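You operate a simulated robot arm through the tools that you are given. There is no shell and no other tool. Be economical: measure what you need, move in short steps, check, and stop when the job is done.

You run a simulated robot arm. Do the job below in one go: nothing can be reset, and whatever is moved stays where it is left.

TASK
Shut the supply valve and press the tank's lifted hatch seal back down.
Fine: pumps stay off; shut the hatch, then open the valve again.

The check looks at the end state, three seconds after you hand in, the way a careful person would. Anything else that was tipped, shoved, dropped, spilled or broken makes it a failure. A push-on lid holds only when it is set on centred and level and pressed home; a screw cap is set on level and turned clockwise until tight.

THE ROBOT
A 6-joint arm with a two-finger parallel gripper, fixed in place. Base frame: the origin is at the foot of the arm, x ahead of it, y to its left, z up. Readings come in m, degrees, newtons and seconds.
With the tool pointing down near the work surface it reaches from about 0.16 to 0.78 m from the base axis. Its first joint turns from -166.0 to 166.0 degrees. Payload 3.91 kg.
Tool frame: the origin (TCP) lies between the finger pads and is the grasp point; the fingertips stand 0.03 m ahead of it; z points along the fingers, y is the line along which they close. Largest opening 0.11 m; finger width 0.02, thickness 0.01; the body of the gripper, 0.048 by 0.112 m, starts 0.055 m behind the TCP.
Orientation is that of the tool frame in the base frame, as [roll, pitch, yaw] about the fixed x, y, z axes, in that order (R = Rz(yaw) Ry(pitch) Rx(roll)). With the fingers straight down and closing along the base's y, the tool's x points along the base's -x, its y along +y and its z along -z.

THE INTERFACE
- The arm moves only by the tool step_arm. Its argument "targets" is one flat list of numbers, 7 for each row, row after row: the shift along the base's x, y, z in m, then the turn, a rotation vector about the base's x, y, z in degrees, then the finger opening in m, from 0 to 0.11. In form: [dx, dy, dz, ax, ay, az, claw, dx, dy, dz, ax, ay, az, claw, ...]. A call has 1 to 10 rows; each row is the pose to reach, as a shift and turn from the pose commanded when the call began. Each row takes 0.2 s and may step no farther than 0.05 m and 8.6 degrees from the row before; otherwise, or with a gripper value out of range, the whole call is refused. Where a pose cannot be reached the arm comes as near as it can. A force on the tool above 90 N (or 10 N above the force at the start of the call, whichever is more), or a blocked arm, ends the call early, and 0.2 s more pass. The fingers move at their own pace (about 0.108 m/s each) and stop on an object; they squeeze with about 24 N. The grip force told is the motor's: it shows also when the fingers shut on nothing. Time passes only in rows, and 0.2 s behind the last, so rows that repeat a pose let the fingers close. The reply holds the time, the measured pose of the TCP, the force on the tool along the base axes, the opening and the grip force, in the units named above and with some noise, and new pictures: "pictures" is both (left out), scene, wrist or none.
- Cameras (640 x 400 px; columns grow to the right, rows downward): "scene" is fixed at [0.416, 0.4879, 1.1714]; the picture's right is [-0.99, 0.16, 0.00], its down [0.05, 0.33, -0.94] and it looks along [-0.15, -0.93, -0.33] (base axes); focal length 310 px, centre (320, 200). "wrist" rides on the gripper at [0.077, 0.007, -0.115] in the tool frame; the picture's right is [-0.09, 1.00, 0.00], its down [-0.80, -0.07, -0.59] and it looks along [-0.59, -0.05, 0.80] (tool axes); focal length 270 px, centre (320, 200). There is no depth. A picture from a camera that has moved, and an enlarged one, comes with that camera's place and axes in the base frame and with its lens. The place of the scene camera against the robot may be out by one fixed shift of up to 0.025 m in any direction.
- slide_trunk(by): slides the trunk up (or, below 0, down) by that many m; the arm rides with it, the base frame stays. It gives what a move gives, with no picture.
- close_up(camera, box): a new picture of the part [left, top, right, bottom] of that camera's present view, enlarged. It takes no simulated time.
- job_done(): hands the job in; it is judged then, once.

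Go step by step. Nothing tells you positions but the pictures and the camera data: compare them with the known pose of the tool, close in by small moves and look again before you grip or let go. The budget is 120 turns and 170 pictures, counting those below and the enlarged ones. Unless the task says otherwise, let go and move clear before handing in, and close with one line.

The tools are called after "Request:" by a JSON object that holds its "api" and its "payload". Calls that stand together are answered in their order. step_arm: Moves the arm, as the interface text tells. Its arguments: {"type":"object","properties":{"targets":{"type":"array","items":{"type":"number"}},"pictures":{"type":"string","enum":["both","scene","wrist","none"]}},"required":["targets"]} The other tools are called the same way: slide_trunk (by) slides the trunk up or down; close_up (camera, box) takes an enlarged picture of a part of a camera's view; job_done () hands the job in.

At the start:

```text
clock: 0.0
position: [0.0622, -0.5141, 0.8978]
ee_rot: [-180.0, 0.0, 180.0]
force: [0.1, 0.3, -0.5]
opening: 0.1102
grasp_force: 0.0
trunk travel left (down, up): [-0.425, 0.115]
```

scene: 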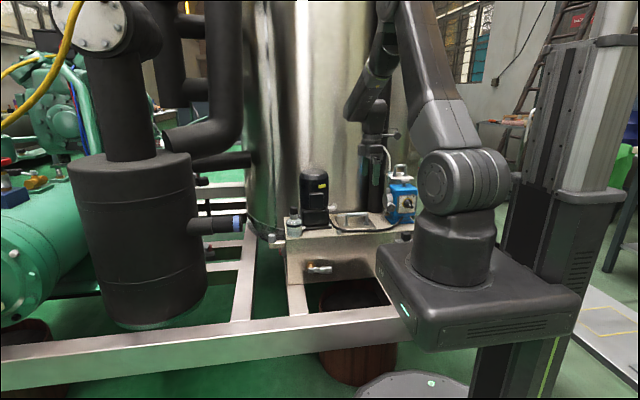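
wrist: 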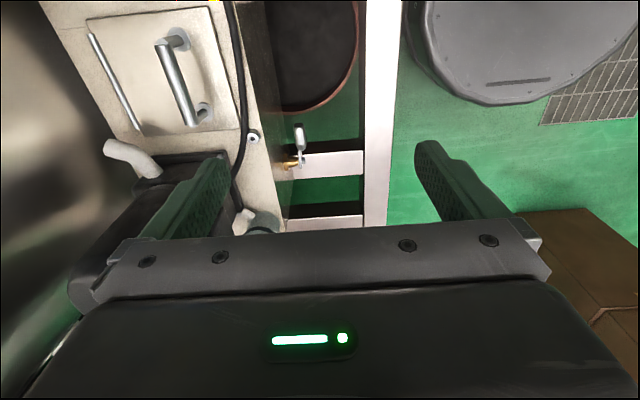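

I see a steel tank box with a hatch (handle) on top and a small valve with a lever on its front face. I'll enlarge both views before moving.

Request:
{"api": "close_up", "payload": {"camera": "scene", "box": [250, 150, 430, 300]}}

Request:
{"api": "close_up", "payload": {"camera": "wrist", "box": [60, 0, 380, 240]}}

```text
2.67 times, centred on (340, 225) of scene
camera zoom: at [0.416, 0.4879, 1.1714], right [-0.99, 0.16, 0.0], down [0.05, 0.33, -0.94], along [-0.15, -0.93, -0.33], focal length 827 px, centre (267, 133)
```

zoom: 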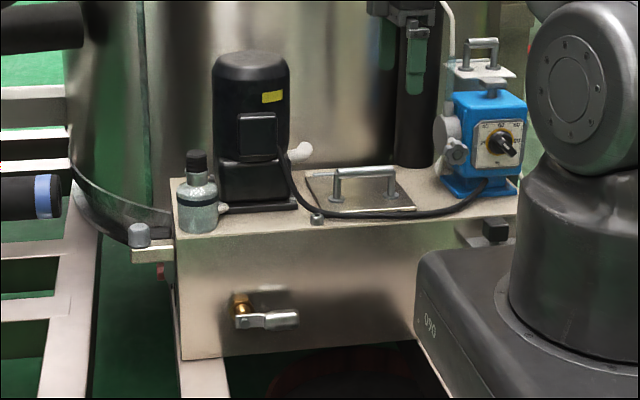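

```text
1.67 times, centred on (220, 120) of wrist
camera zoom: at [-0.0139, -0.5087, 1.0114], right [0.09, 1.0, 0.0], down [0.8, -0.07, 0.59], along [0.59, -0.05, -0.8], focal length 450 px, centre (487, 333)
```

zoom: 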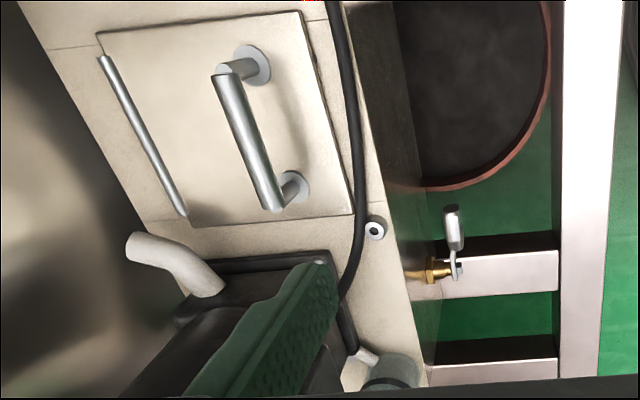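

The hatch handle is near (0.06, -0.71, 0.63) and the valve near (0.28, -0.62, 0.47). I'll enlarge each one more before moving.

Request:
{"api": "close_up", "payload": {"camera": "scene", "box": [325, 195, 385, 240]}}

Request:
{"api": "close_up", "payload": {"camera": "scene", "box": [295, 245, 345, 285]}}

Request:
{"api": "close_up", "payload": {"camera": "wrist", "box": [250, 100, 350, 200]}}

```text
8.89 times, centred on (355, 218) of scene
camera zoom: at [0.416, 0.4879, 1.1714], right [-0.99, 0.16, 0.0], down [0.05, 0.33, -0.94], along [-0.15, -0.93, -0.33], focal length 2757 px, centre (9, 44)
```

zoom: 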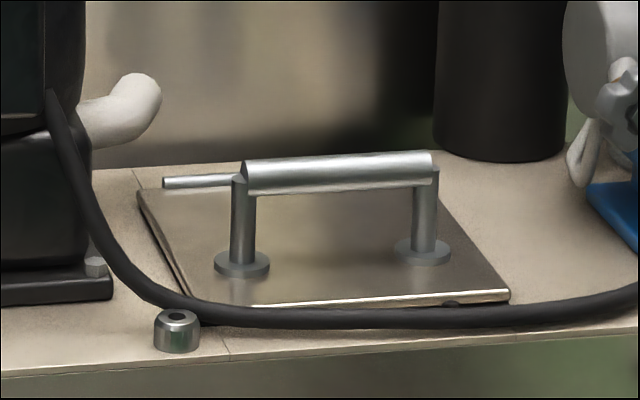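

```text
10.00 times, centred on (320, 265) of scene
camera zoom: at [0.416, 0.4879, 1.1714], right [-0.99, 0.16, 0.0], down [0.05, 0.33, -0.94], along [-0.15, -0.93, -0.33], focal length 3102 px, centre (320, -450)
```

zoom: 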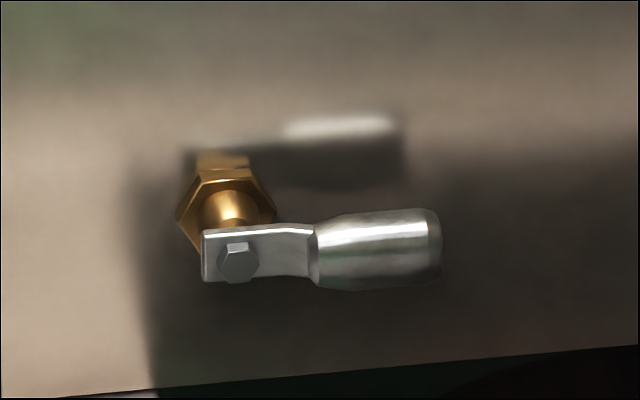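

```text
4.00 times, centred on (300, 150) of wrist
camera zoom: at [-0.0139, -0.5087, 1.0114], right [0.09, 1.0, 0.0], down [0.8, -0.07, 0.59], along [0.59, -0.05, -0.8], focal length 1081 px, centre (400, 400)
```

zoom: 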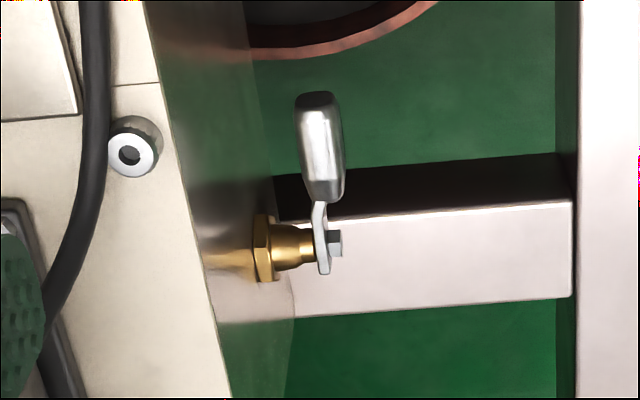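

The lever sits horizontally on a stub coming out of the front face, so it turns about the face normal. I'll tilt the gripper toward pointing horizontally at the tank (-y) so it can grip and turn the lever.

Request:
{"api": "step_arm", "payload": {"targets": [0.02, 0.02, -0.01, -8.5, 0, 0, 0.11, 0.04, 0.04, -0.02, -17, 0, 0, 0.11, 0.06, 0.06, -0.03, -25.5, 0, 0, 0.11, 0.08, 0.08, -0.04, -34, 0, 0, 0.11, 0.1, 0.1, -0.05, -42.5, 0, 0, 0.11]}}

```text
clock: 1.2
position: [0.1116, -0.4285, 0.8534]
ee_rot: [-140.4, -3.1, 158.0]
force: [9.3, 0.2, 1.2]
opening: 0.11
grasp_force: 0.1
out of reach, approached as far as the arm can: row 3, 4, 5
trunk travel left (down, up): [-0.425, 0.115]
camera wrist: at [0.0738, -0.3291, 0.9403], right [0.34, 0.69, -0.64], down [0.89, -0.01, 0.46], along [0.31, -0.72, -0.62], focal length 270 px, centre (320, 200)
```

scene: 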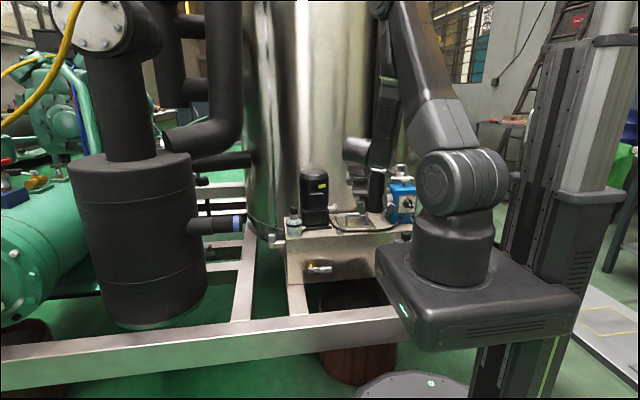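
wrist: 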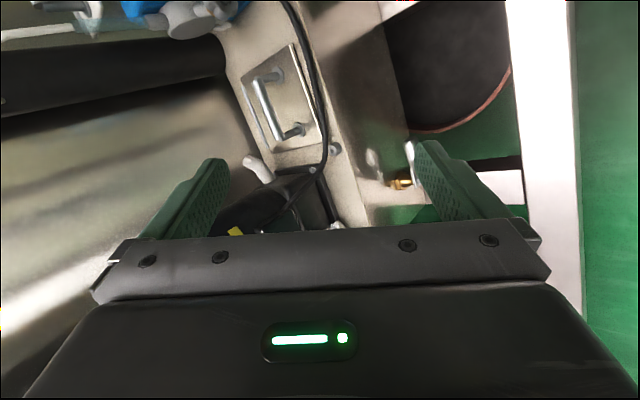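

The arm can't tilt the tool further at this trunk height. Its mount is about 0.3 m above the beam, so I'll lower the trunk a bit and try again.

Request:
{"api": "slide_trunk", "payload": {"by": -0.15}}

```text
clock: 3.0
position: [0.1753, -0.4142, 0.7034]
ee_rot: [-137.6, -0.6, 179.5]
force: [1.0, -0.6, 0.2]
opening: 0.1104
grasp_force: 0.0
trunk travel left (down, up): [-0.275, 0.265]
```

It settled at the pose I asked for. I'll keep tilting toward horizontal while moving toward the valve front.

Request:
{"api": "step_arm", "payload": {"targets": [0.01, 0.0, -0.02, -8, 0, 0, 0.11, 0.02, 0.0, -0.04, -16, 0, 0, 0.11, 0.03, 0.0, -0.06, -24, 0, 0, 0.11, 0.04, 0.0, -0.08, -32, 0, 0, 0.11, 0.05, 0.0, -0.1, -40, 0, 0, 0.11, 0.06, 0, -0.12, -47, 0, 0, 0.11, 0.06, 0, -0.12, -47, 0, 0, 0.11]}}

```text
clock: 4.5
position: [0.2367, -0.4154, 0.5833]
ee_rot: [-90.5, -0.1, 179.2]
force: [-0.2, 0.1, 0.4]
opening: 0.11
grasp_force: 0.1
trunk travel left (down, up): [-0.275, 0.265]
camera wrist: at [0.1611, -0.3008, 0.5769], right [0.09, 0.01, -1.0], down [0.81, 0.58, 0.08], along [0.58, -0.81, 0.05], focal length 270 px, centre (320, 200)
```

scene: 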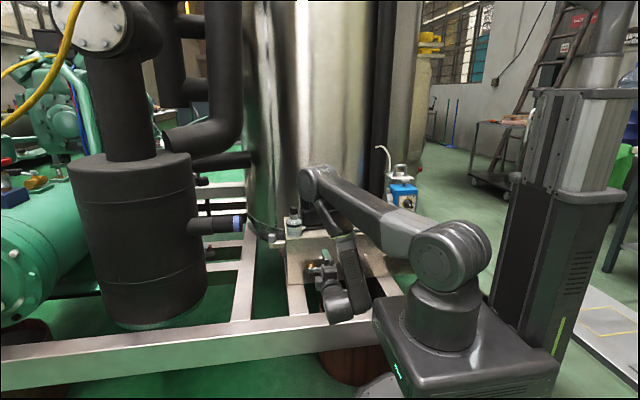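
wrist: 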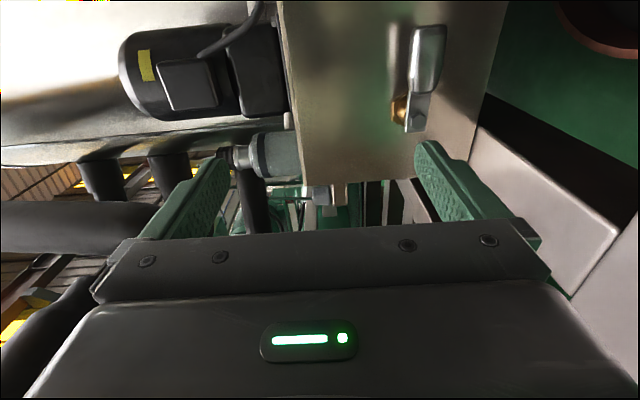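

The tool is now horizontal, pointing at the front face, with the lever visible below its axis. I'll lower a little to get parallax and line up.

Request:
{"api": "step_arm", "payload": {"targets": [0, 0, -0.03, 0, 0, 0, 0.11, 0, 0, -0.07, 0, 0, 0, 0.11, 0, 0, -0.07, 0, 0, 0, 0.11]}}

```text
clock: 5.3
position: [0.2363, -0.4157, 0.514]
ee_rot: [-90.6, 0.0, 179.2]
force: [-0.5, -0.1, -0.6]
opening: 0.1099
grasp_force: 0.0
trunk travel left (down, up): [-0.275, 0.265]
camera wrist: at [0.1606, -0.3018, 0.5078], right [0.09, 0.01, -1.0], down [0.81, 0.58, 0.08], along [0.58, -0.81, 0.04], focal length 270 px, centre (320, 200)
```

scene: 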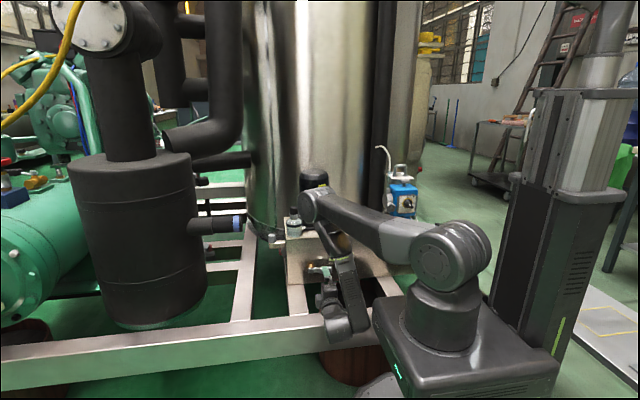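
wrist: 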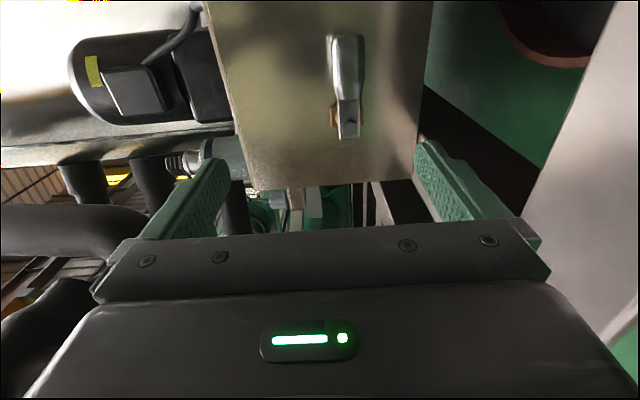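

Parallax puts the hub at about (0.254, -0.573, 0.483), with the lever pointing to -x and its tip near x = 0.184. I'll close the fingers into a peg, go to just above the lever's grip, and check.

Request:
{"api": "step_arm", "payload": {"targets": [-0.015, -0.03, 0.008, 0, 0, 0, 0.05, -0.031, -0.06, 0.016, 0, 0, 0, 0.0, -0.031, -0.09, 0.016, 0, 0, 0, 0, -0.031, -0.115, 0.016, 0, 0, 0, 0, -0.031, -0.115, 0.016, 0, 0, 0, 0]}}

```text
clock: 6.5
position: [0.2069, -0.5307, 0.5309]
ee_rot: [-90.6, 0.1, 178.9]
force: [-0.5, -0.4, -0.2]
opening: 0.0002
grasp_force: 24.0
trunk travel left (down, up): [-0.275, 0.265]
camera wrist: at [0.1328, -0.416, 0.5239], right [0.09, 0.01, -1.0], down [0.81, 0.58, 0.08], along [0.58, -0.82, 0.04], focal length 270 px, centre (320, 200)
```

scene: 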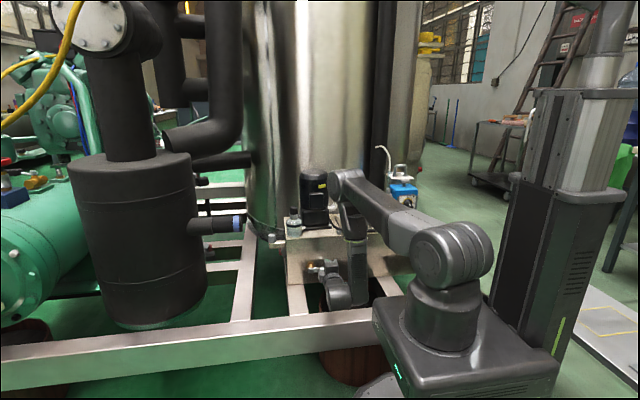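
wrist: 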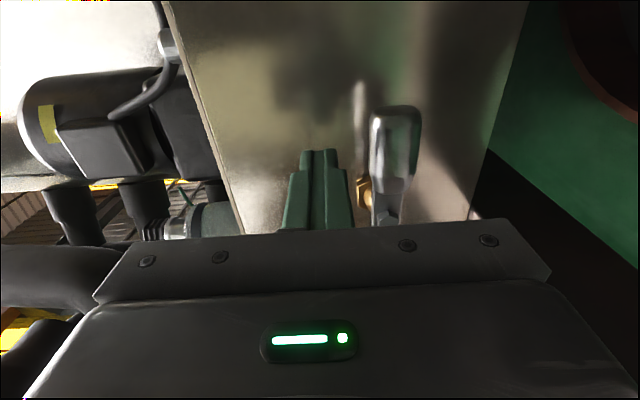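

The peg is right above the lever's grip. I'll slide it 2.4 cm closer and push the lever down about 30° (clockwise) to see whether it yields that way.

Request:
{"api": "step_arm", "payload": {"targets": [0, -0.024, 0, 0, 0, 0, 0, 0.002, -0.024, -0.022, 0, 0, 0, 0, -0.002, -0.024, -0.035, 0, 0, 0, 0, -0.0046, -0.024, -0.0486, 0, 0, 0, 0, -0.0046, -0.024, -0.0486, 0, 0, 0, 0], "pictures": "wrist"}}

```text
clock: 7.5
position: [0.212, -0.5547, 0.5055]
ee_rot: [-87.9, 0.4, 178.7]
force: [-21.0, 49.5, 55.3]
opening: 0.0001
grasp_force: 23.9
out of reach, approached as far as the arm can: row 1, 2, 3, 4
trunk travel left (down, up): [-0.275, 0.265]
stopped in row 4: the force on the tool passed its limit (the readings are from after the stop); the commanded pose is now the measured one
camera wrist: at [0.1383, -0.4394, 0.4928], right [0.09, -0.04, -0.99], down [0.81, 0.58, 0.05], along [0.57, -0.81, 0.09], focal length 270 px, centre (320, 200)
```

wrist: 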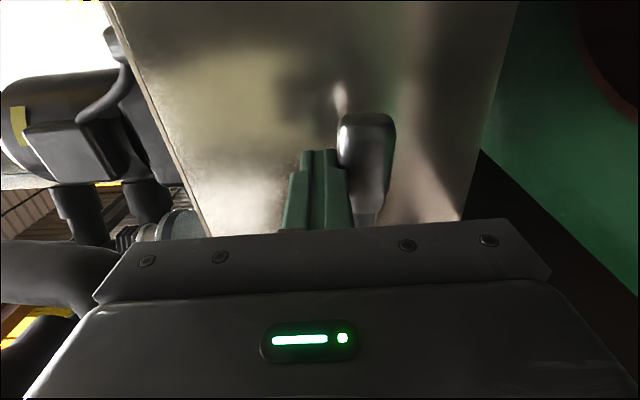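

The push met strong resistance, so the lever seems to stop in this direction, or the contact is bad. I'll back up to relieve it and look closely.

Request:
{"api": "step_arm", "payload": {"targets": [0, 0, 0.02, 0, 0, 0, 0, 0, 0.03, 0.025, 0, 0, 0, 0, 0, 0.05, 0.025, 0, 0, 0, 0], "pictures": "wrist"}}

Request:
{"api": "close_up", "payload": {"camera": "scene", "box": [270, 170, 400, 330]}}

```text
clock: 8.3
position: [0.2164, -0.5063, 0.5242]
ee_rot: [-88.8, 0.3, 178.9]
force: [0.0, 0.1, -0.3]
opening: 0.0
grasp_force: 24.5
trunk travel left (down, up): [-0.275, 0.265]
camera wrist: at [0.1408, -0.3915, 0.5135], right [0.09, -0.02, -1.0], down [0.81, 0.58, 0.06], along [0.57, -0.82, 0.07], focal length 270 px, centre (320, 200)
```

wrist: 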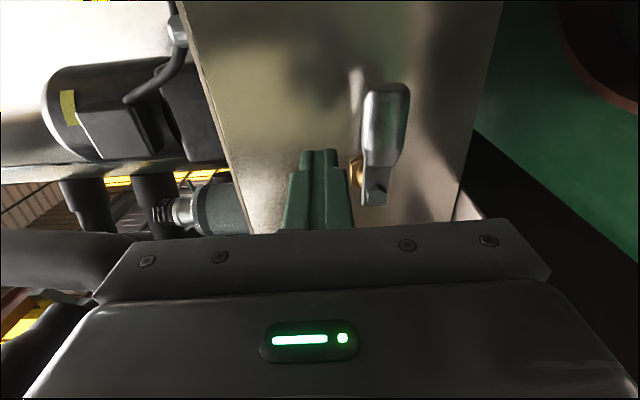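

```text
2.50 times, centred on (335, 250) of scene
camera zoom: at [0.416, 0.4879, 1.1714], right [-0.99, 0.16, 0.0], down [0.05, 0.33, -0.94], along [-0.15, -0.93, -0.33], focal length 776 px, centre (282, 75)
```

zoom: 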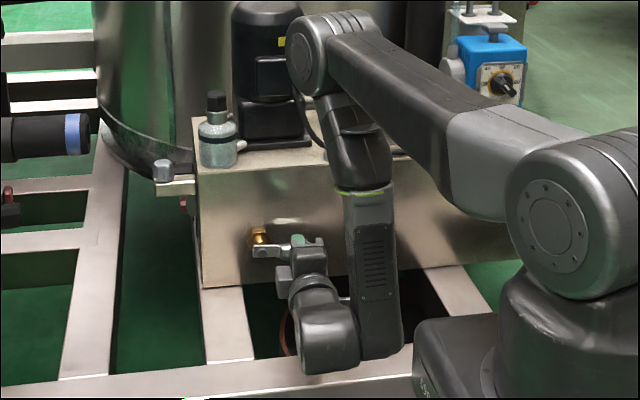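

Request:
{"api": "close_up", "payload": {"camera": "wrist", "box": [320, 60, 450, 220]}}

Request:
{"api": "close_up", "payload": {"camera": "scene", "box": [295, 245, 345, 285]}}

```text
2.50 times, centred on (385, 140) of wrist
camera zoom: at [0.1408, -0.3915, 0.5135], right [0.09, -0.02, -1.0], down [0.81, 0.58, 0.06], along [0.57, -0.82, 0.07], focal length 676 px, centre (158, 350)
```

zoom: 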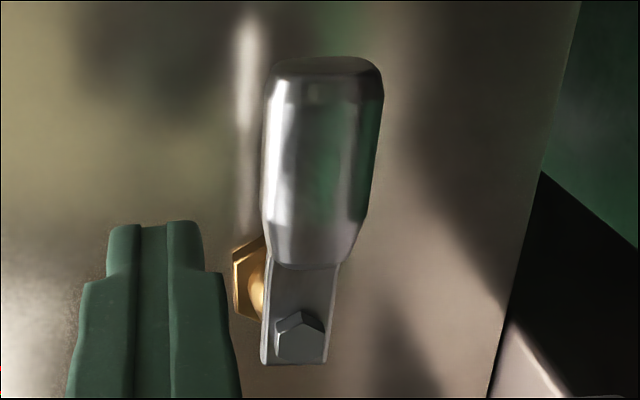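

```text
10.00 times, centred on (320, 265) of scene
camera zoom: at [0.416, 0.4879, 1.1714], right [-0.99, 0.16, 0.0], down [0.05, 0.33, -0.94], along [-0.15, -0.93, -0.33], focal length 3102 px, centre (320, -450)
```

zoom: 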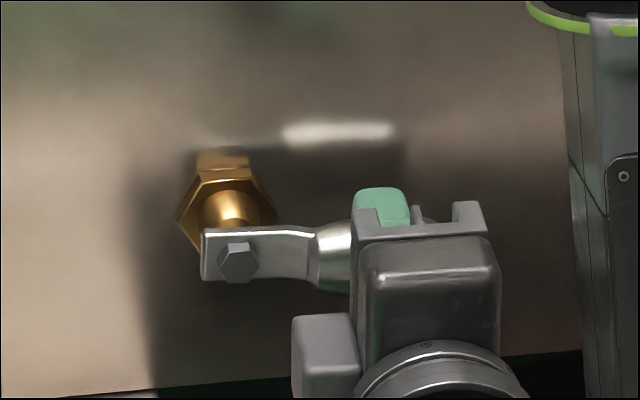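

The scene view shows the lever hasn't moved, so it's against a stop that way and must turn upward. I'll open the fingers, slip the lower finger under the lever, and look before lifting.

Request:
{"api": "step_arm", "payload": {"targets": [0, 0, 0, 0, 0, 0, 0.11, -0.0074, 0, -0.01, 0, 0, 0, 0.11, -0.0074, 0, -0.01, 0, 0, 0, 0.11, -0.0074, -0.025, -0.01, 0, 0, 0, 0.11, -0.0074, -0.05, -0.01, 0, 0, 0, 0.11, -0.0074, -0.05, -0.01, 0, 0, 0, 0.11]}}

```text
clock: 9.7
position: [0.2093, -0.5574, 0.5115]
ee_rot: [-88.7, 0.3, 178.3]
force: [-0.7, -0.5, 0.3]
opening: 0.1101
grasp_force: 0.0
trunk travel left (down, up): [-0.275, 0.265]
camera wrist: at [0.1353, -0.4423, 0.5015], right [0.09, -0.02, -1.0], down [0.82, 0.57, 0.06], along [0.57, -0.82, 0.07], focal length 270 px, centre (320, 200)
```

scene: 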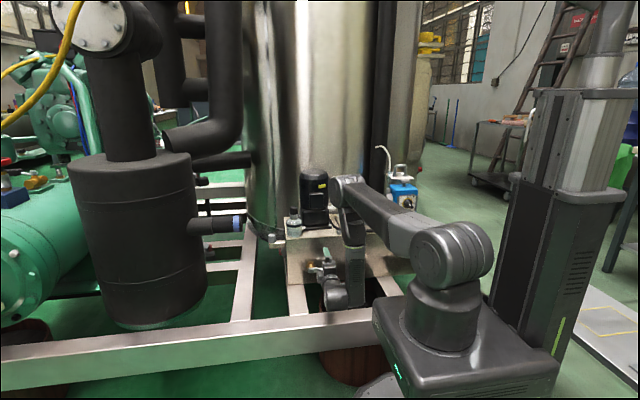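
wrist: 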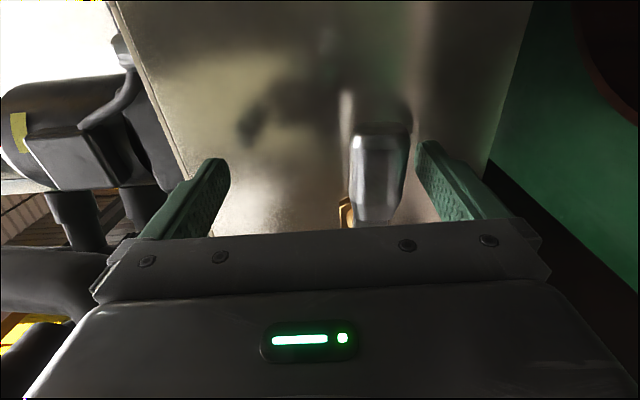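

The lower finger is under the lever's grip. I'll lift about 30° along the arc.

Request:
{"api": "step_arm", "payload": {"targets": [0, 0, 0.012, 0, 0, 0, 0.11, -0.003, 0, 0.022, 0, 0, 0, 0.11, -0.006, 0, 0.033, 0, 0, 0, 0.11, -0.006, 0, 0.033, 0, 0, 0, 0.11], "pictures": "wrist"}}

```text
clock: 10.7
position: [0.2094, -0.5553, 0.5467]
ee_rot: [-88.6, 0.3, 178.3]
force: [-1.6, -0.2, -2.1]
opening: 0.11
grasp_force: 0.1
out of reach, approached as far as the arm can: row 2, 3, 4
trunk travel left (down, up): [-0.275, 0.265]
camera wrist: at [0.135, -0.4406, 0.5359], right [0.09, -0.02, -1.0], down [0.82, 0.57, 0.06], along [0.57, -0.82, 0.07], focal length 270 px, centre (320, 200)
```

wrist: 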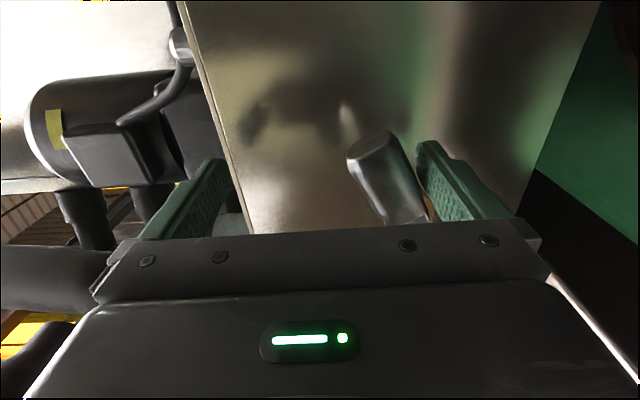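

The lever turns up freely. I'll continue along the arc to vertical.

Request:
{"api": "step_arm", "payload": {"targets": [-0.001, 0, 0.01, 0, 0, 0, 0.11, 0.001, 0, 0.022, 0, 0, 0, 0.11, 0.01, 0, 0.033, 0, 0, 0, 0.11, 0.02, 0, 0.04, 0, 0, 0, 0.11, 0.024, 0, 0.041, 0, 0, 0, 0.11, 0.024, 0, 0.041, 0, 0, 0, 0.11], "pictures": "both"}}

```text
clock: 12.1
position: [0.2317, -0.556, 0.5881]
ee_rot: [-88.7, 0.3, 178.8]
force: [-1.3, 0.3, -0.3]
opening: 0.1102
grasp_force: 0.1
trunk travel left (down, up): [-0.275, 0.265]
camera wrist: at [0.1584, -0.4404, 0.5775], right [0.09, -0.02, -1.0], down [0.81, 0.58, 0.06], along [0.57, -0.82, 0.07], focal length 270 px, centre (320, 200)
```

scene: 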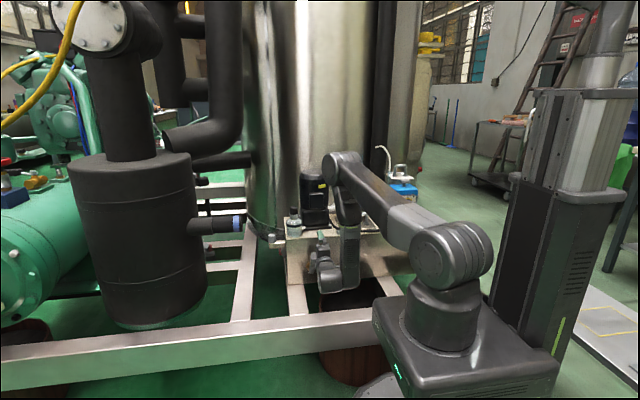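
wrist: 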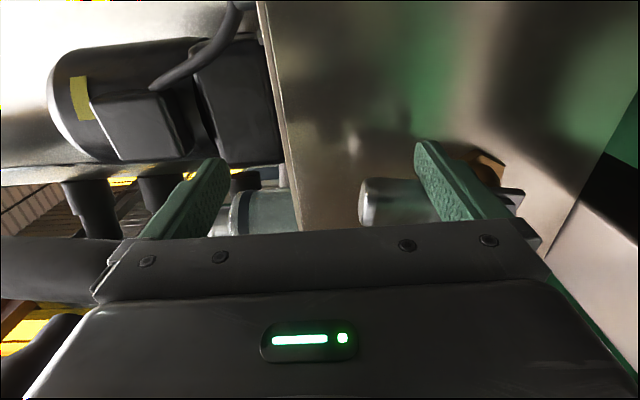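

The lever is about vertical. I'll nudge a little further in +x to find the stop.

Request:
{"api": "step_arm", "payload": {"targets": [0.005, 0, 0, 0, 0, 0, 0.11, 0.01, 0, 0, 0, 0, 0, 0.11, 0.01, 0, 0, 0, 0, 0, 0.11], "pictures": "wrist"}}

Request:
{"api": "close_up", "payload": {"camera": "scene", "box": [290, 230, 350, 285]}}

```text
clock: 12.9
position: [0.2406, -0.5549, 0.5883]
ee_rot: [-88.6, 0.3, 178.7]
force: [-6.5, 1.0, 1.4]
opening: 0.1088
grasp_force: 0.1
trunk travel left (down, up): [-0.275, 0.265]
camera wrist: at [0.1676, -0.4404, 0.5772], right [0.09, -0.02, -1.0], down [0.81, 0.58, 0.06], along [0.57, -0.82, 0.07], focal length 270 px, centre (320, 200)
```

wrist: 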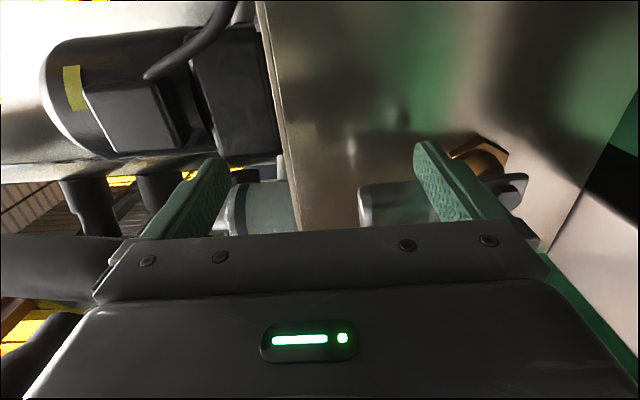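

```text
7.27 times, centred on (320, 258) of scene
camera zoom: at [0.416, 0.4879, 1.1714], right [-0.99, 0.16, 0.0], down [0.05, 0.33, -0.94], along [-0.15, -0.93, -0.33], focal length 2256 px, centre (320, -218)
```

zoom: 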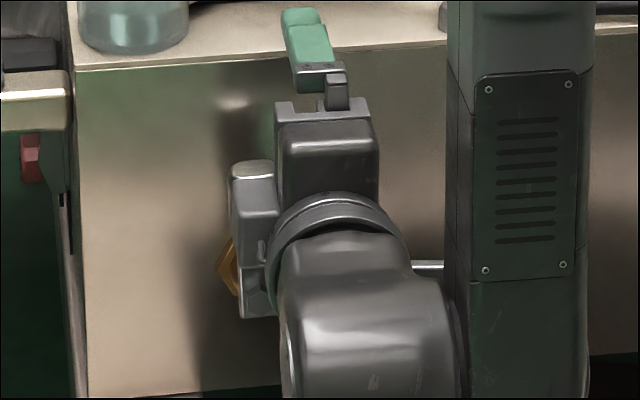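

The lever is now vertical, at its other stop, so the valve is shut. I'll back out and go to the hatch.

Request:
{"api": "step_arm", "payload": {"targets": [-0.02, 0, 0, 0, 0, 0, 0.11, -0.02, 0.04, 0, 0, 0, 0, 0.11, -0.02, 0.08, 0.0, 0, 0, 0, 0.11, -0.02, 0.12, 0.02, 0, 0, 0, 0.05, -0.02, 0.14, 0.05, 0, 0, 0, 0, -0.02, 0.14, 0.09, 0, 0, 0, 0, -0.03, 0.14, 0.13, 0, 0, 0, 0], "pictures": "both"}}

Request:
{"api": "close_up", "payload": {"camera": "scene", "box": [290, 180, 400, 290]}}

```text
clock: 14.5
position: [0.2113, -0.4172, 0.7178]
ee_rot: [-88.9, 0.2, 178.8]
force: [0.4, 0.6, -0.4]
opening: 0.0001
grasp_force: 24.2
trunk travel left (down, up): [-0.275, 0.265]
camera wrist: at [0.137, -0.303, 0.7066], right [0.09, -0.02, -1.0], down [0.81, 0.58, 0.06], along [0.57, -0.82, 0.07], focal length 270 px, centre (320, 200)
```

scene: 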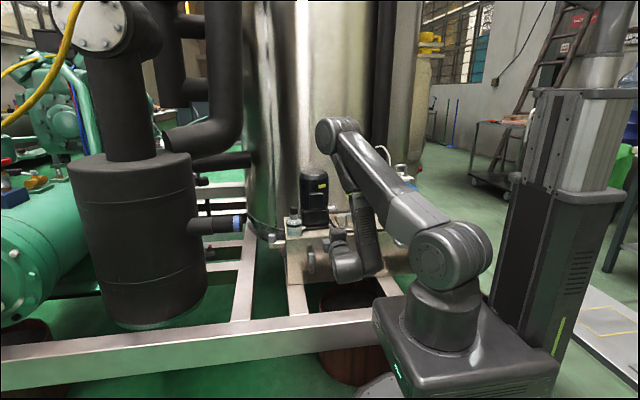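
wrist: 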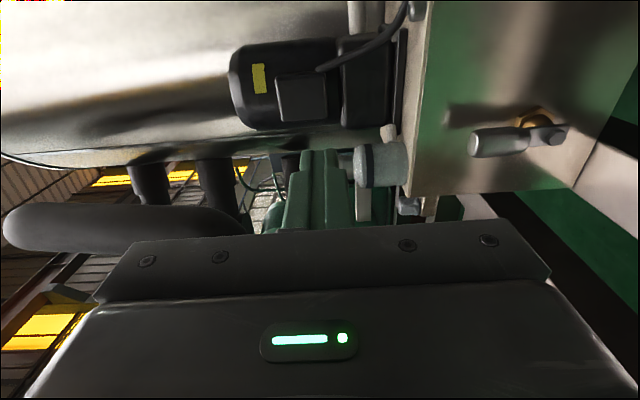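

```text
3.64 times, centred on (345, 235) of scene
camera zoom: at [0.416, 0.4879, 1.1714], right [-0.99, 0.16, 0.0], down [0.05, 0.33, -0.94], along [-0.15, -0.93, -0.33], focal length 1128 px, centre (229, 73)
```

zoom: 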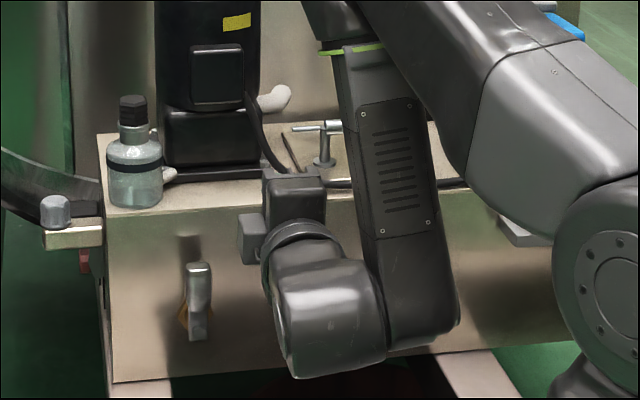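

The valve now reads vertical. I'll raise the arm and turn the tool to point down to look at the hatch from above.

Request:
{"api": "step_arm", "payload": {"targets": [0, 0, 0.03, 8, 0, 0, 0, 0, 0, 0.06, 16, 0, 0, 0, 0, 0, 0.09, 24, 0, 0, 0, 0, 0, 0.11, 32, 0, 0, 0, -0.01, 0, 0.12, 40, 0, 0, 0, -0.02, -0.01, 0.13, 48, 0, 0, 0, -0.03, -0.02, 0.13, 56, 0, 0, 0, -0.04, -0.03, 0.13, 64, 0, 0, 0, -0.05, -0.04, 0.13, 72, 0, 0, 0, -0.06, -0.05, 0.13, 80, 0, 0, 0], "pictures": "wrist"}}

```text
clock: 16.7
position: [0.1534, -0.4651, 0.8472]
ee_rot: [-168.7, -1.1, 179.4]
force: [-0.3, -0.7, 0.1]
opening: 0.0001
grasp_force: 24.1
out of reach, approached as far as the arm can: row 8
trunk travel left (down, up): [-0.275, 0.265]
camera wrist: at [0.0777, -0.4373, 0.9591], right [0.09, 0.98, -0.19], down [0.81, 0.04, 0.58], along [0.58, -0.21, -0.79], focal length 270 px, centre (320, 200)
```

wrist: 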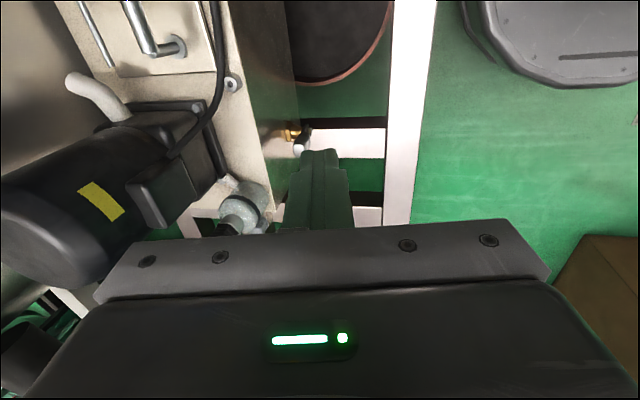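

Request:
{"api": "step_arm", "payload": {"targets": [-0.03, -0.02, 0, 4, 0, 0, 0, -0.06, -0.05, 0, 8, 0, 0, 0, -0.09, -0.08, 0, 11, 0, 0, 0, -0.11, -0.11, 0, 11, 0, 0, 0, -0.12, -0.14, 0, 11, 0, 0, 0, -0.12, -0.14, 0, 11, 0, 0, 0], "pictures": "both"}}

```text
clock: 18.1
position: [0.0309, -0.6055, 0.8467]
ee_rot: [-179.9, -1.2, 179.7]
force: [0.1, -0.4, 0.5]
opening: 0.0002
grasp_force: 23.9
trunk travel left (down, up): [-0.275, 0.265]
camera wrist: at [-0.0444, -0.5988, 0.9624], right [0.09, 1.0, -0.01], down [0.81, -0.07, 0.58], along [0.57, -0.06, -0.82], focal length 270 px, centre (320, 200)
```

scene: 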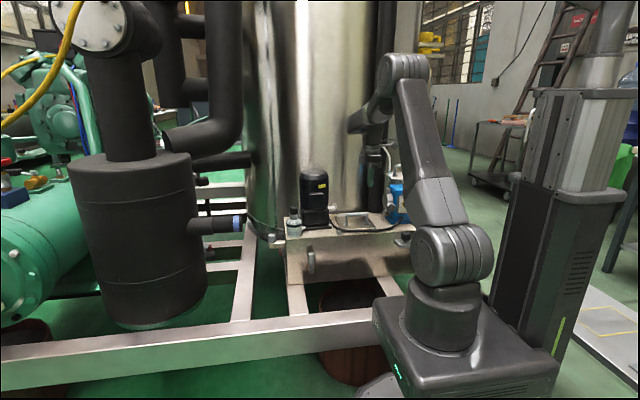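
wrist: 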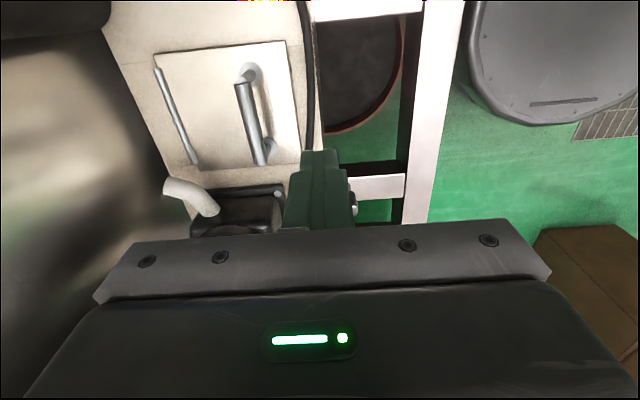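

The hatch spans about x -0.02 to 0.125 and y -0.645 to -0.805, with its top near z 0.61 and the handle at y ≈ -0.695. I'll bring the closed fingertips above the front strip, between the handle and the free edge.

Request:
{"api": "step_arm", "payload": {"targets": [0.01, -0.03, -0.04, 0, 0, 0, 0, 0.02, -0.055, -0.08, 0, 0, 0, 0, 0.022, -0.059, -0.12, 0, 0, 0, 0, 0.022, -0.059, -0.16, 0, 0, 0, 0, 0.022, -0.059, -0.175, 0, 0, 0, 0, 0.022, -0.059, -0.175, 0, 0, 0, 0], "pictures": "both"}}

Request:
{"api": "close_up", "payload": {"camera": "scene", "box": [325, 185, 395, 240]}}

```text
refused: row 1 steps farther than a row can; nothing moved
```

```text
7.27 times, centred on (360, 212) of scene
camera zoom: at [0.416, 0.4879, 1.1714], right [-0.99, 0.16, 0.0], down [0.05, 0.33, -0.94], along [-0.15, -0.93, -0.33], focal length 2256 px, centre (29, 109)
```

zoom: 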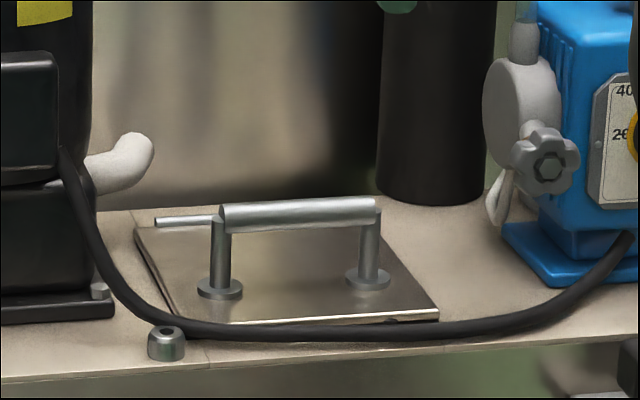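

Request:
{"api": "step_arm", "payload": {"targets": [0.01, -0.025, -0.03, 0, 0, 0, 0, 0.02, -0.05, -0.06, 0, 0, 0, 0, 0.022, -0.059, -0.1, 0, 0, 0, 0, 0.022, -0.059, -0.14, 0, 0, 0, 0, 0.022, -0.059, -0.17, 0, 0, 0, 0, 0.022, -0.059, -0.17, 0, 0, 0, 0], "pictures": "both"}}

Request:
{"api": "close_up", "payload": {"camera": "scene", "box": [325, 185, 395, 240]}}

```text
clock: 19.5
position: [0.0548, -0.6631, 0.6771]
ee_rot: [-179.7, -1.2, 179.8]
force: [-0.1, 2.4, 2.5]
opening: 0.0
grasp_force: 23.9
trunk travel left (down, up): [-0.275, 0.265]
camera wrist: at [-0.0192, -0.6577, 0.7929], right [0.09, 1.0, -0.01], down [0.81, -0.07, 0.58], along [0.57, -0.06, -0.82], focal length 270 px, centre (320, 200)
```

scene: 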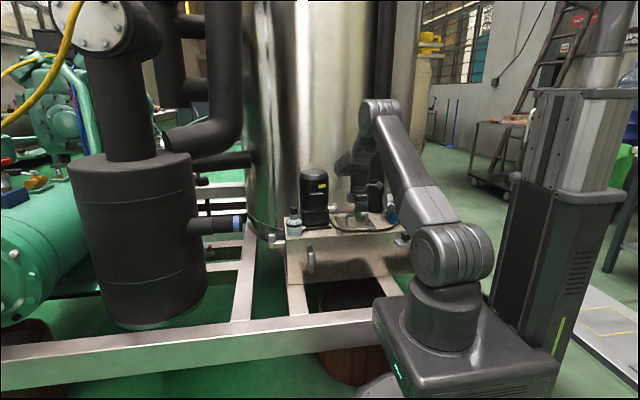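
wrist: 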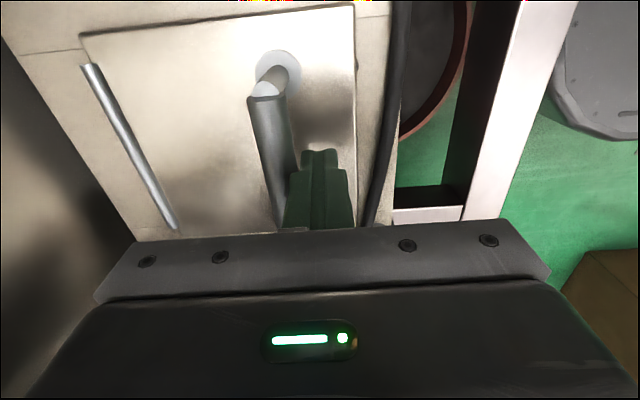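

```text
7.27 times, centred on (360, 212) of scene
camera zoom: at [0.416, 0.4879, 1.1714], right [-0.99, 0.16, 0.0], down [0.05, 0.33, -0.94], along [-0.15, -0.93, -0.33], focal length 2256 px, centre (29, 109)
```

zoom: 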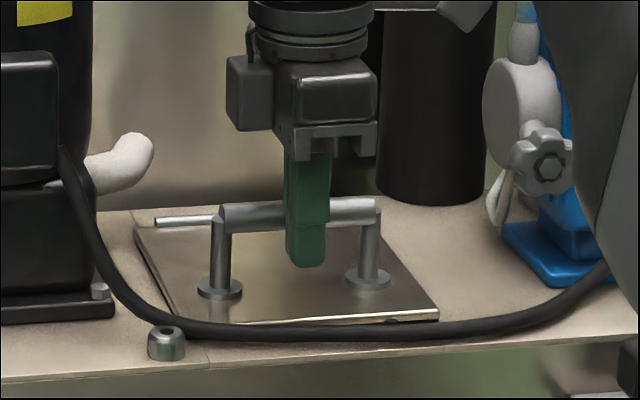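

The fingertips are over the front strip with about 1 cm clearance to the handle. I'll lower gently to contact.

Request:
{"api": "step_arm", "payload": {"targets": [0, 0.002, -0.015, 0, 0, 0, 0, 0, 0.002, -0.025, 0, 0, 0, 0, 0, 0.002, -0.03, 0, 0, 0, 0, 0, 0.002, -0.034, 0, 0, 0, 0], "pictures": "none"}}

Request:
{"api": "close_up", "payload": {"camera": "scene", "box": [325, 185, 395, 240]}}

```text
clock: 20.5
position: [0.0547, -0.6603, 0.654]
ee_rot: [-179.0, -1.2, 179.8]
force: [3.4, 21.9, 66.4]
opening: 0.0
grasp_force: 24.1
trunk travel left (down, up): [-0.275, 0.265]
```

```text
7.27 times, centred on (360, 212) of scene
camera zoom: at [0.416, 0.4879, 1.1714], right [-0.99, 0.16, 0.0], down [0.05, 0.33, -0.94], along [-0.15, -0.93, -0.33], focal length 2256 px, centre (29, 109)
```

zoom: 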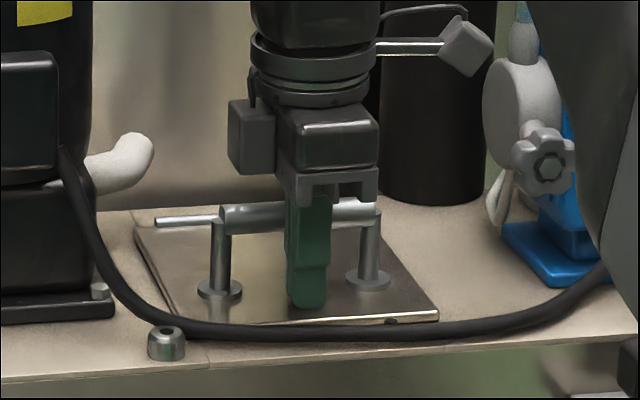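

I have contact with about 66 N down, but the lid doesn't visibly change. I'll look closely at the lid edges under load.

Request:
{"api": "close_up", "payload": {"camera": "scene", "box": [335, 212, 381, 234]}}

Request:
{"api": "close_up", "payload": {"camera": "wrist", "box": [60, 0, 420, 240]}}

```text
13.91 times, centred on (358, 223) of scene
camera zoom: at [0.416, 0.4879, 1.1714], right [-0.99, 0.16, 0.0], down [0.05, 0.33, -0.94], along [-0.15, -0.93, -0.33], focal length 4316 px, centre (-209, -120)
```

zoom: 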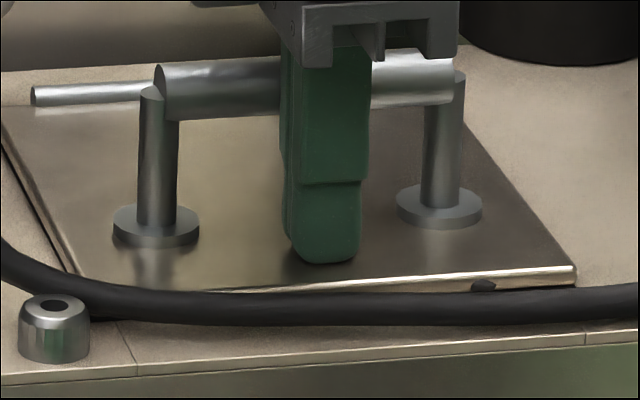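

```text
1.67 times, centred on (240, 120) of wrist
camera zoom: at [-0.0198, -0.6526, 0.7682], right [0.09, 1.0, -0.02], down [0.81, -0.06, 0.58], along [0.57, -0.07, -0.82], focal length 450 px, centre (453, 333)
```

zoom: 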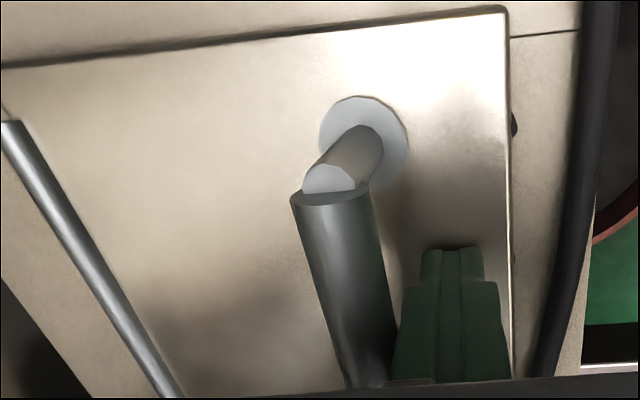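

Request:
{"api": "close_up", "payload": {"camera": "wrist", "box": [320, 40, 400, 100]}}

Request:
{"api": "close_up", "payload": {"camera": "scene", "box": [362, 224, 382, 236]}}

```text
6.67 times, centred on (360, 70) of wrist
camera zoom: at [-0.0198, -0.6526, 0.7682], right [0.09, 1.0, -0.02], down [0.81, -0.06, 0.58], along [0.57, -0.07, -0.82], focal length 1802 px, centre (53, 1067)
```

zoom: 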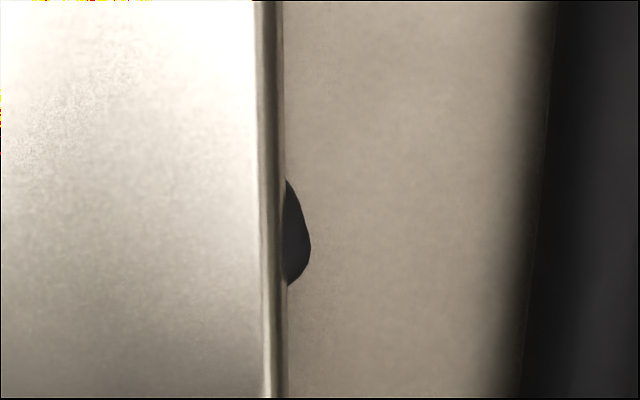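

```text
16.00 times, centred on (372, 230) of scene
camera zoom: at [0.416, 0.4879, 1.1714], right [-0.99, 0.16, 0.0], down [0.05, 0.33, -0.94], along [-0.15, -0.93, -0.33], focal length 4963 px, centre (-512, -280)
```

zoom: 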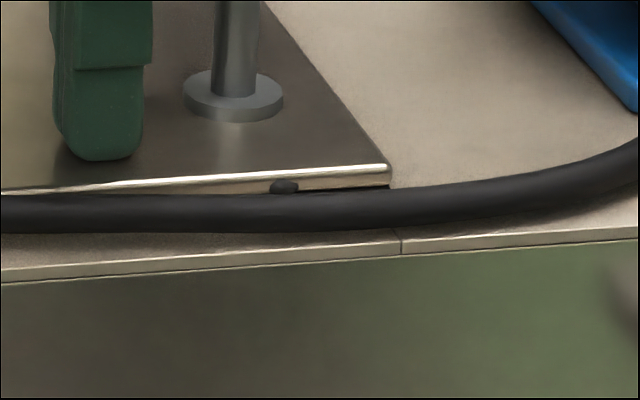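

A small dark lump is pinched under the lid's front edge near the -x corner and holds it up, so pressing can't work. I'll unload, line up over the handle with the fingers open, and lift the hatch to look beneath.

Request:
{"api": "step_arm", "payload": {"targets": [0, 0, 0.03, 0, 0, 0, 0, 0, 0, 0.07, 0, 0, 0, 0, 0, -0.005, 0.1, 0, 0, 0, 0.03, 0, -0.03, 0.1, 0, 0, 0, 0.06, 0, -0.03, 0.1, 0, 0, 0, 0.06], "pictures": "wrist"}}

Request:
{"api": "close_up", "payload": {"camera": "scene", "box": [325, 185, 395, 240]}}

```text
clock: 21.7
position: [0.0534, -0.692, 0.7443]
ee_rot: [-179.9, -1.2, 179.7]
force: [0.2, -0.4, -0.5]
opening: 0.06
grasp_force: 0.1
trunk travel left (down, up): [-0.275, 0.265]
camera wrist: at [-0.02, -0.6865, 0.8588], right [0.09, 1.0, -0.01], down [0.81, -0.07, 0.58], along [0.57, -0.06, -0.82], focal length 270 px, centre (320, 200)
```

wrist: 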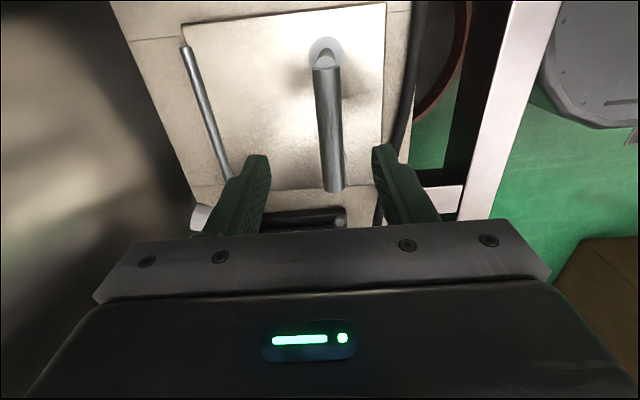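

```text
7.27 times, centred on (360, 212) of scene
camera zoom: at [0.416, 0.4879, 1.1714], right [-0.99, 0.16, 0.0], down [0.05, 0.33, -0.94], along [-0.15, -0.93, -0.33], focal length 2256 px, centre (29, 109)
```

zoom: 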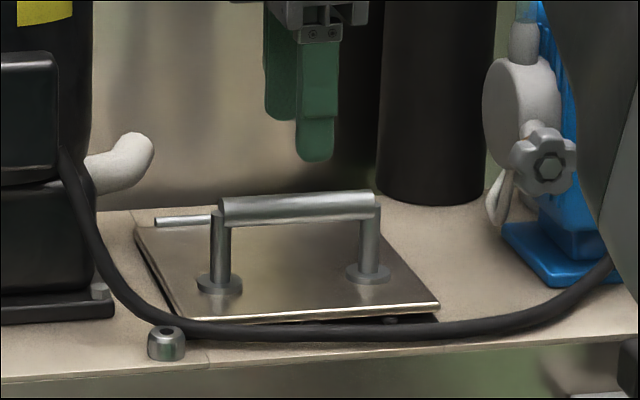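

The lid now sits a bit higher than before. I'll zoom in on the gap.

Request:
{"api": "close_up", "payload": {"camera": "scene", "box": [335, 205, 385, 237]}}

Request:
{"api": "close_up", "payload": {"camera": "wrist", "box": [160, 0, 440, 190]}}

```text
12.50 times, centred on (360, 221) of scene
camera zoom: at [0.416, 0.4879, 1.1714], right [-0.99, 0.16, 0.0], down [0.05, 0.33, -0.94], along [-0.15, -0.93, -0.33], focal length 3878 px, centre (-180, -62)
```

zoom: 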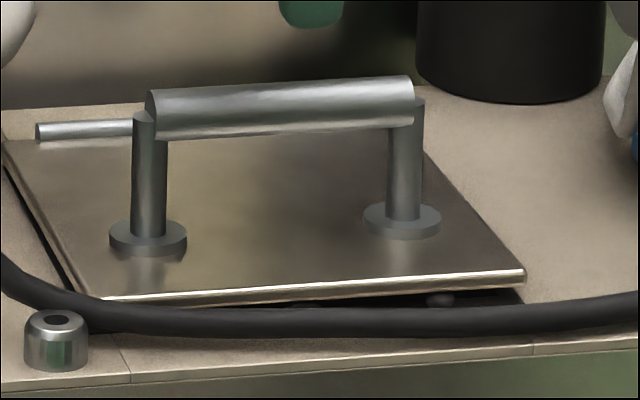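

```text
2.11 times, centred on (300, 95) of wrist
camera zoom: at [-0.02, -0.6865, 0.8588], right [0.09, 1.0, -0.01], down [0.81, -0.07, 0.58], along [0.57, -0.06, -0.82], focal length 569 px, centre (362, 421)
```

zoom: 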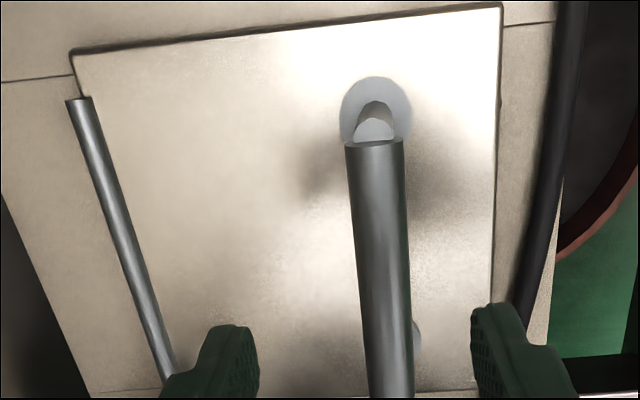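

The lid has sprung up and the lump beneath is visible. I'll descend on the handle and grip it.

Request:
{"api": "step_arm", "payload": {"targets": [0.003, 0.003, -0.04, 0, 0, 0, 0.06, 0.003, 0.003, -0.07, 0, 0, 0, 0.06, 0.003, 0.003, -0.07, 0, 0, 0, 0.06, 0.003, 0.003, -0.07, 0, 0, 0, 0.0, 0.003, 0.003, -0.07, 0, 0, 0, 0.0, 0.003, 0.003, -0.07, 0, 0, 0, 0.0], "pictures": "wrist"}}

Request:
{"api": "close_up", "payload": {"camera": "scene", "box": [335, 200, 385, 237]}}

```text
clock: 23.1
position: [0.0569, -0.6863, 0.6724]
ee_rot: [-179.9, -1.2, 179.8]
force: [0.9, 27.0, 5.9]
opening: 0.0175
grasp_force: 44.9
trunk travel left (down, up): [-0.275, 0.265]
camera wrist: at [-0.0172, -0.6801, 0.7883], right [0.09, 1.0, 0.0], down [0.81, -0.07, 0.58], along [0.57, -0.06, -0.82], focal length 270 px, centre (320, 200)
```

wrist: 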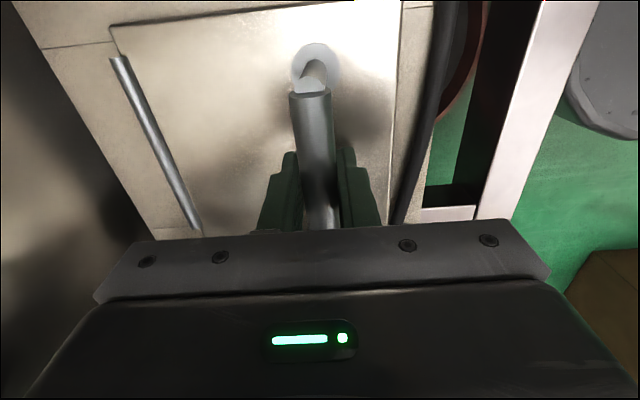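

```text
10.81 times, centred on (360, 218) of scene
camera zoom: at [0.416, 0.4879, 1.1714], right [-0.99, 0.16, 0.0], down [0.05, 0.33, -0.94], along [-0.15, -0.93, -0.33], focal length 3354 px, centre (-112, 0)
```

zoom: 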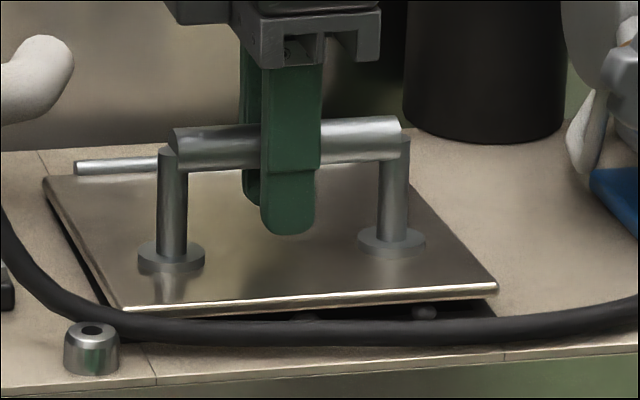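

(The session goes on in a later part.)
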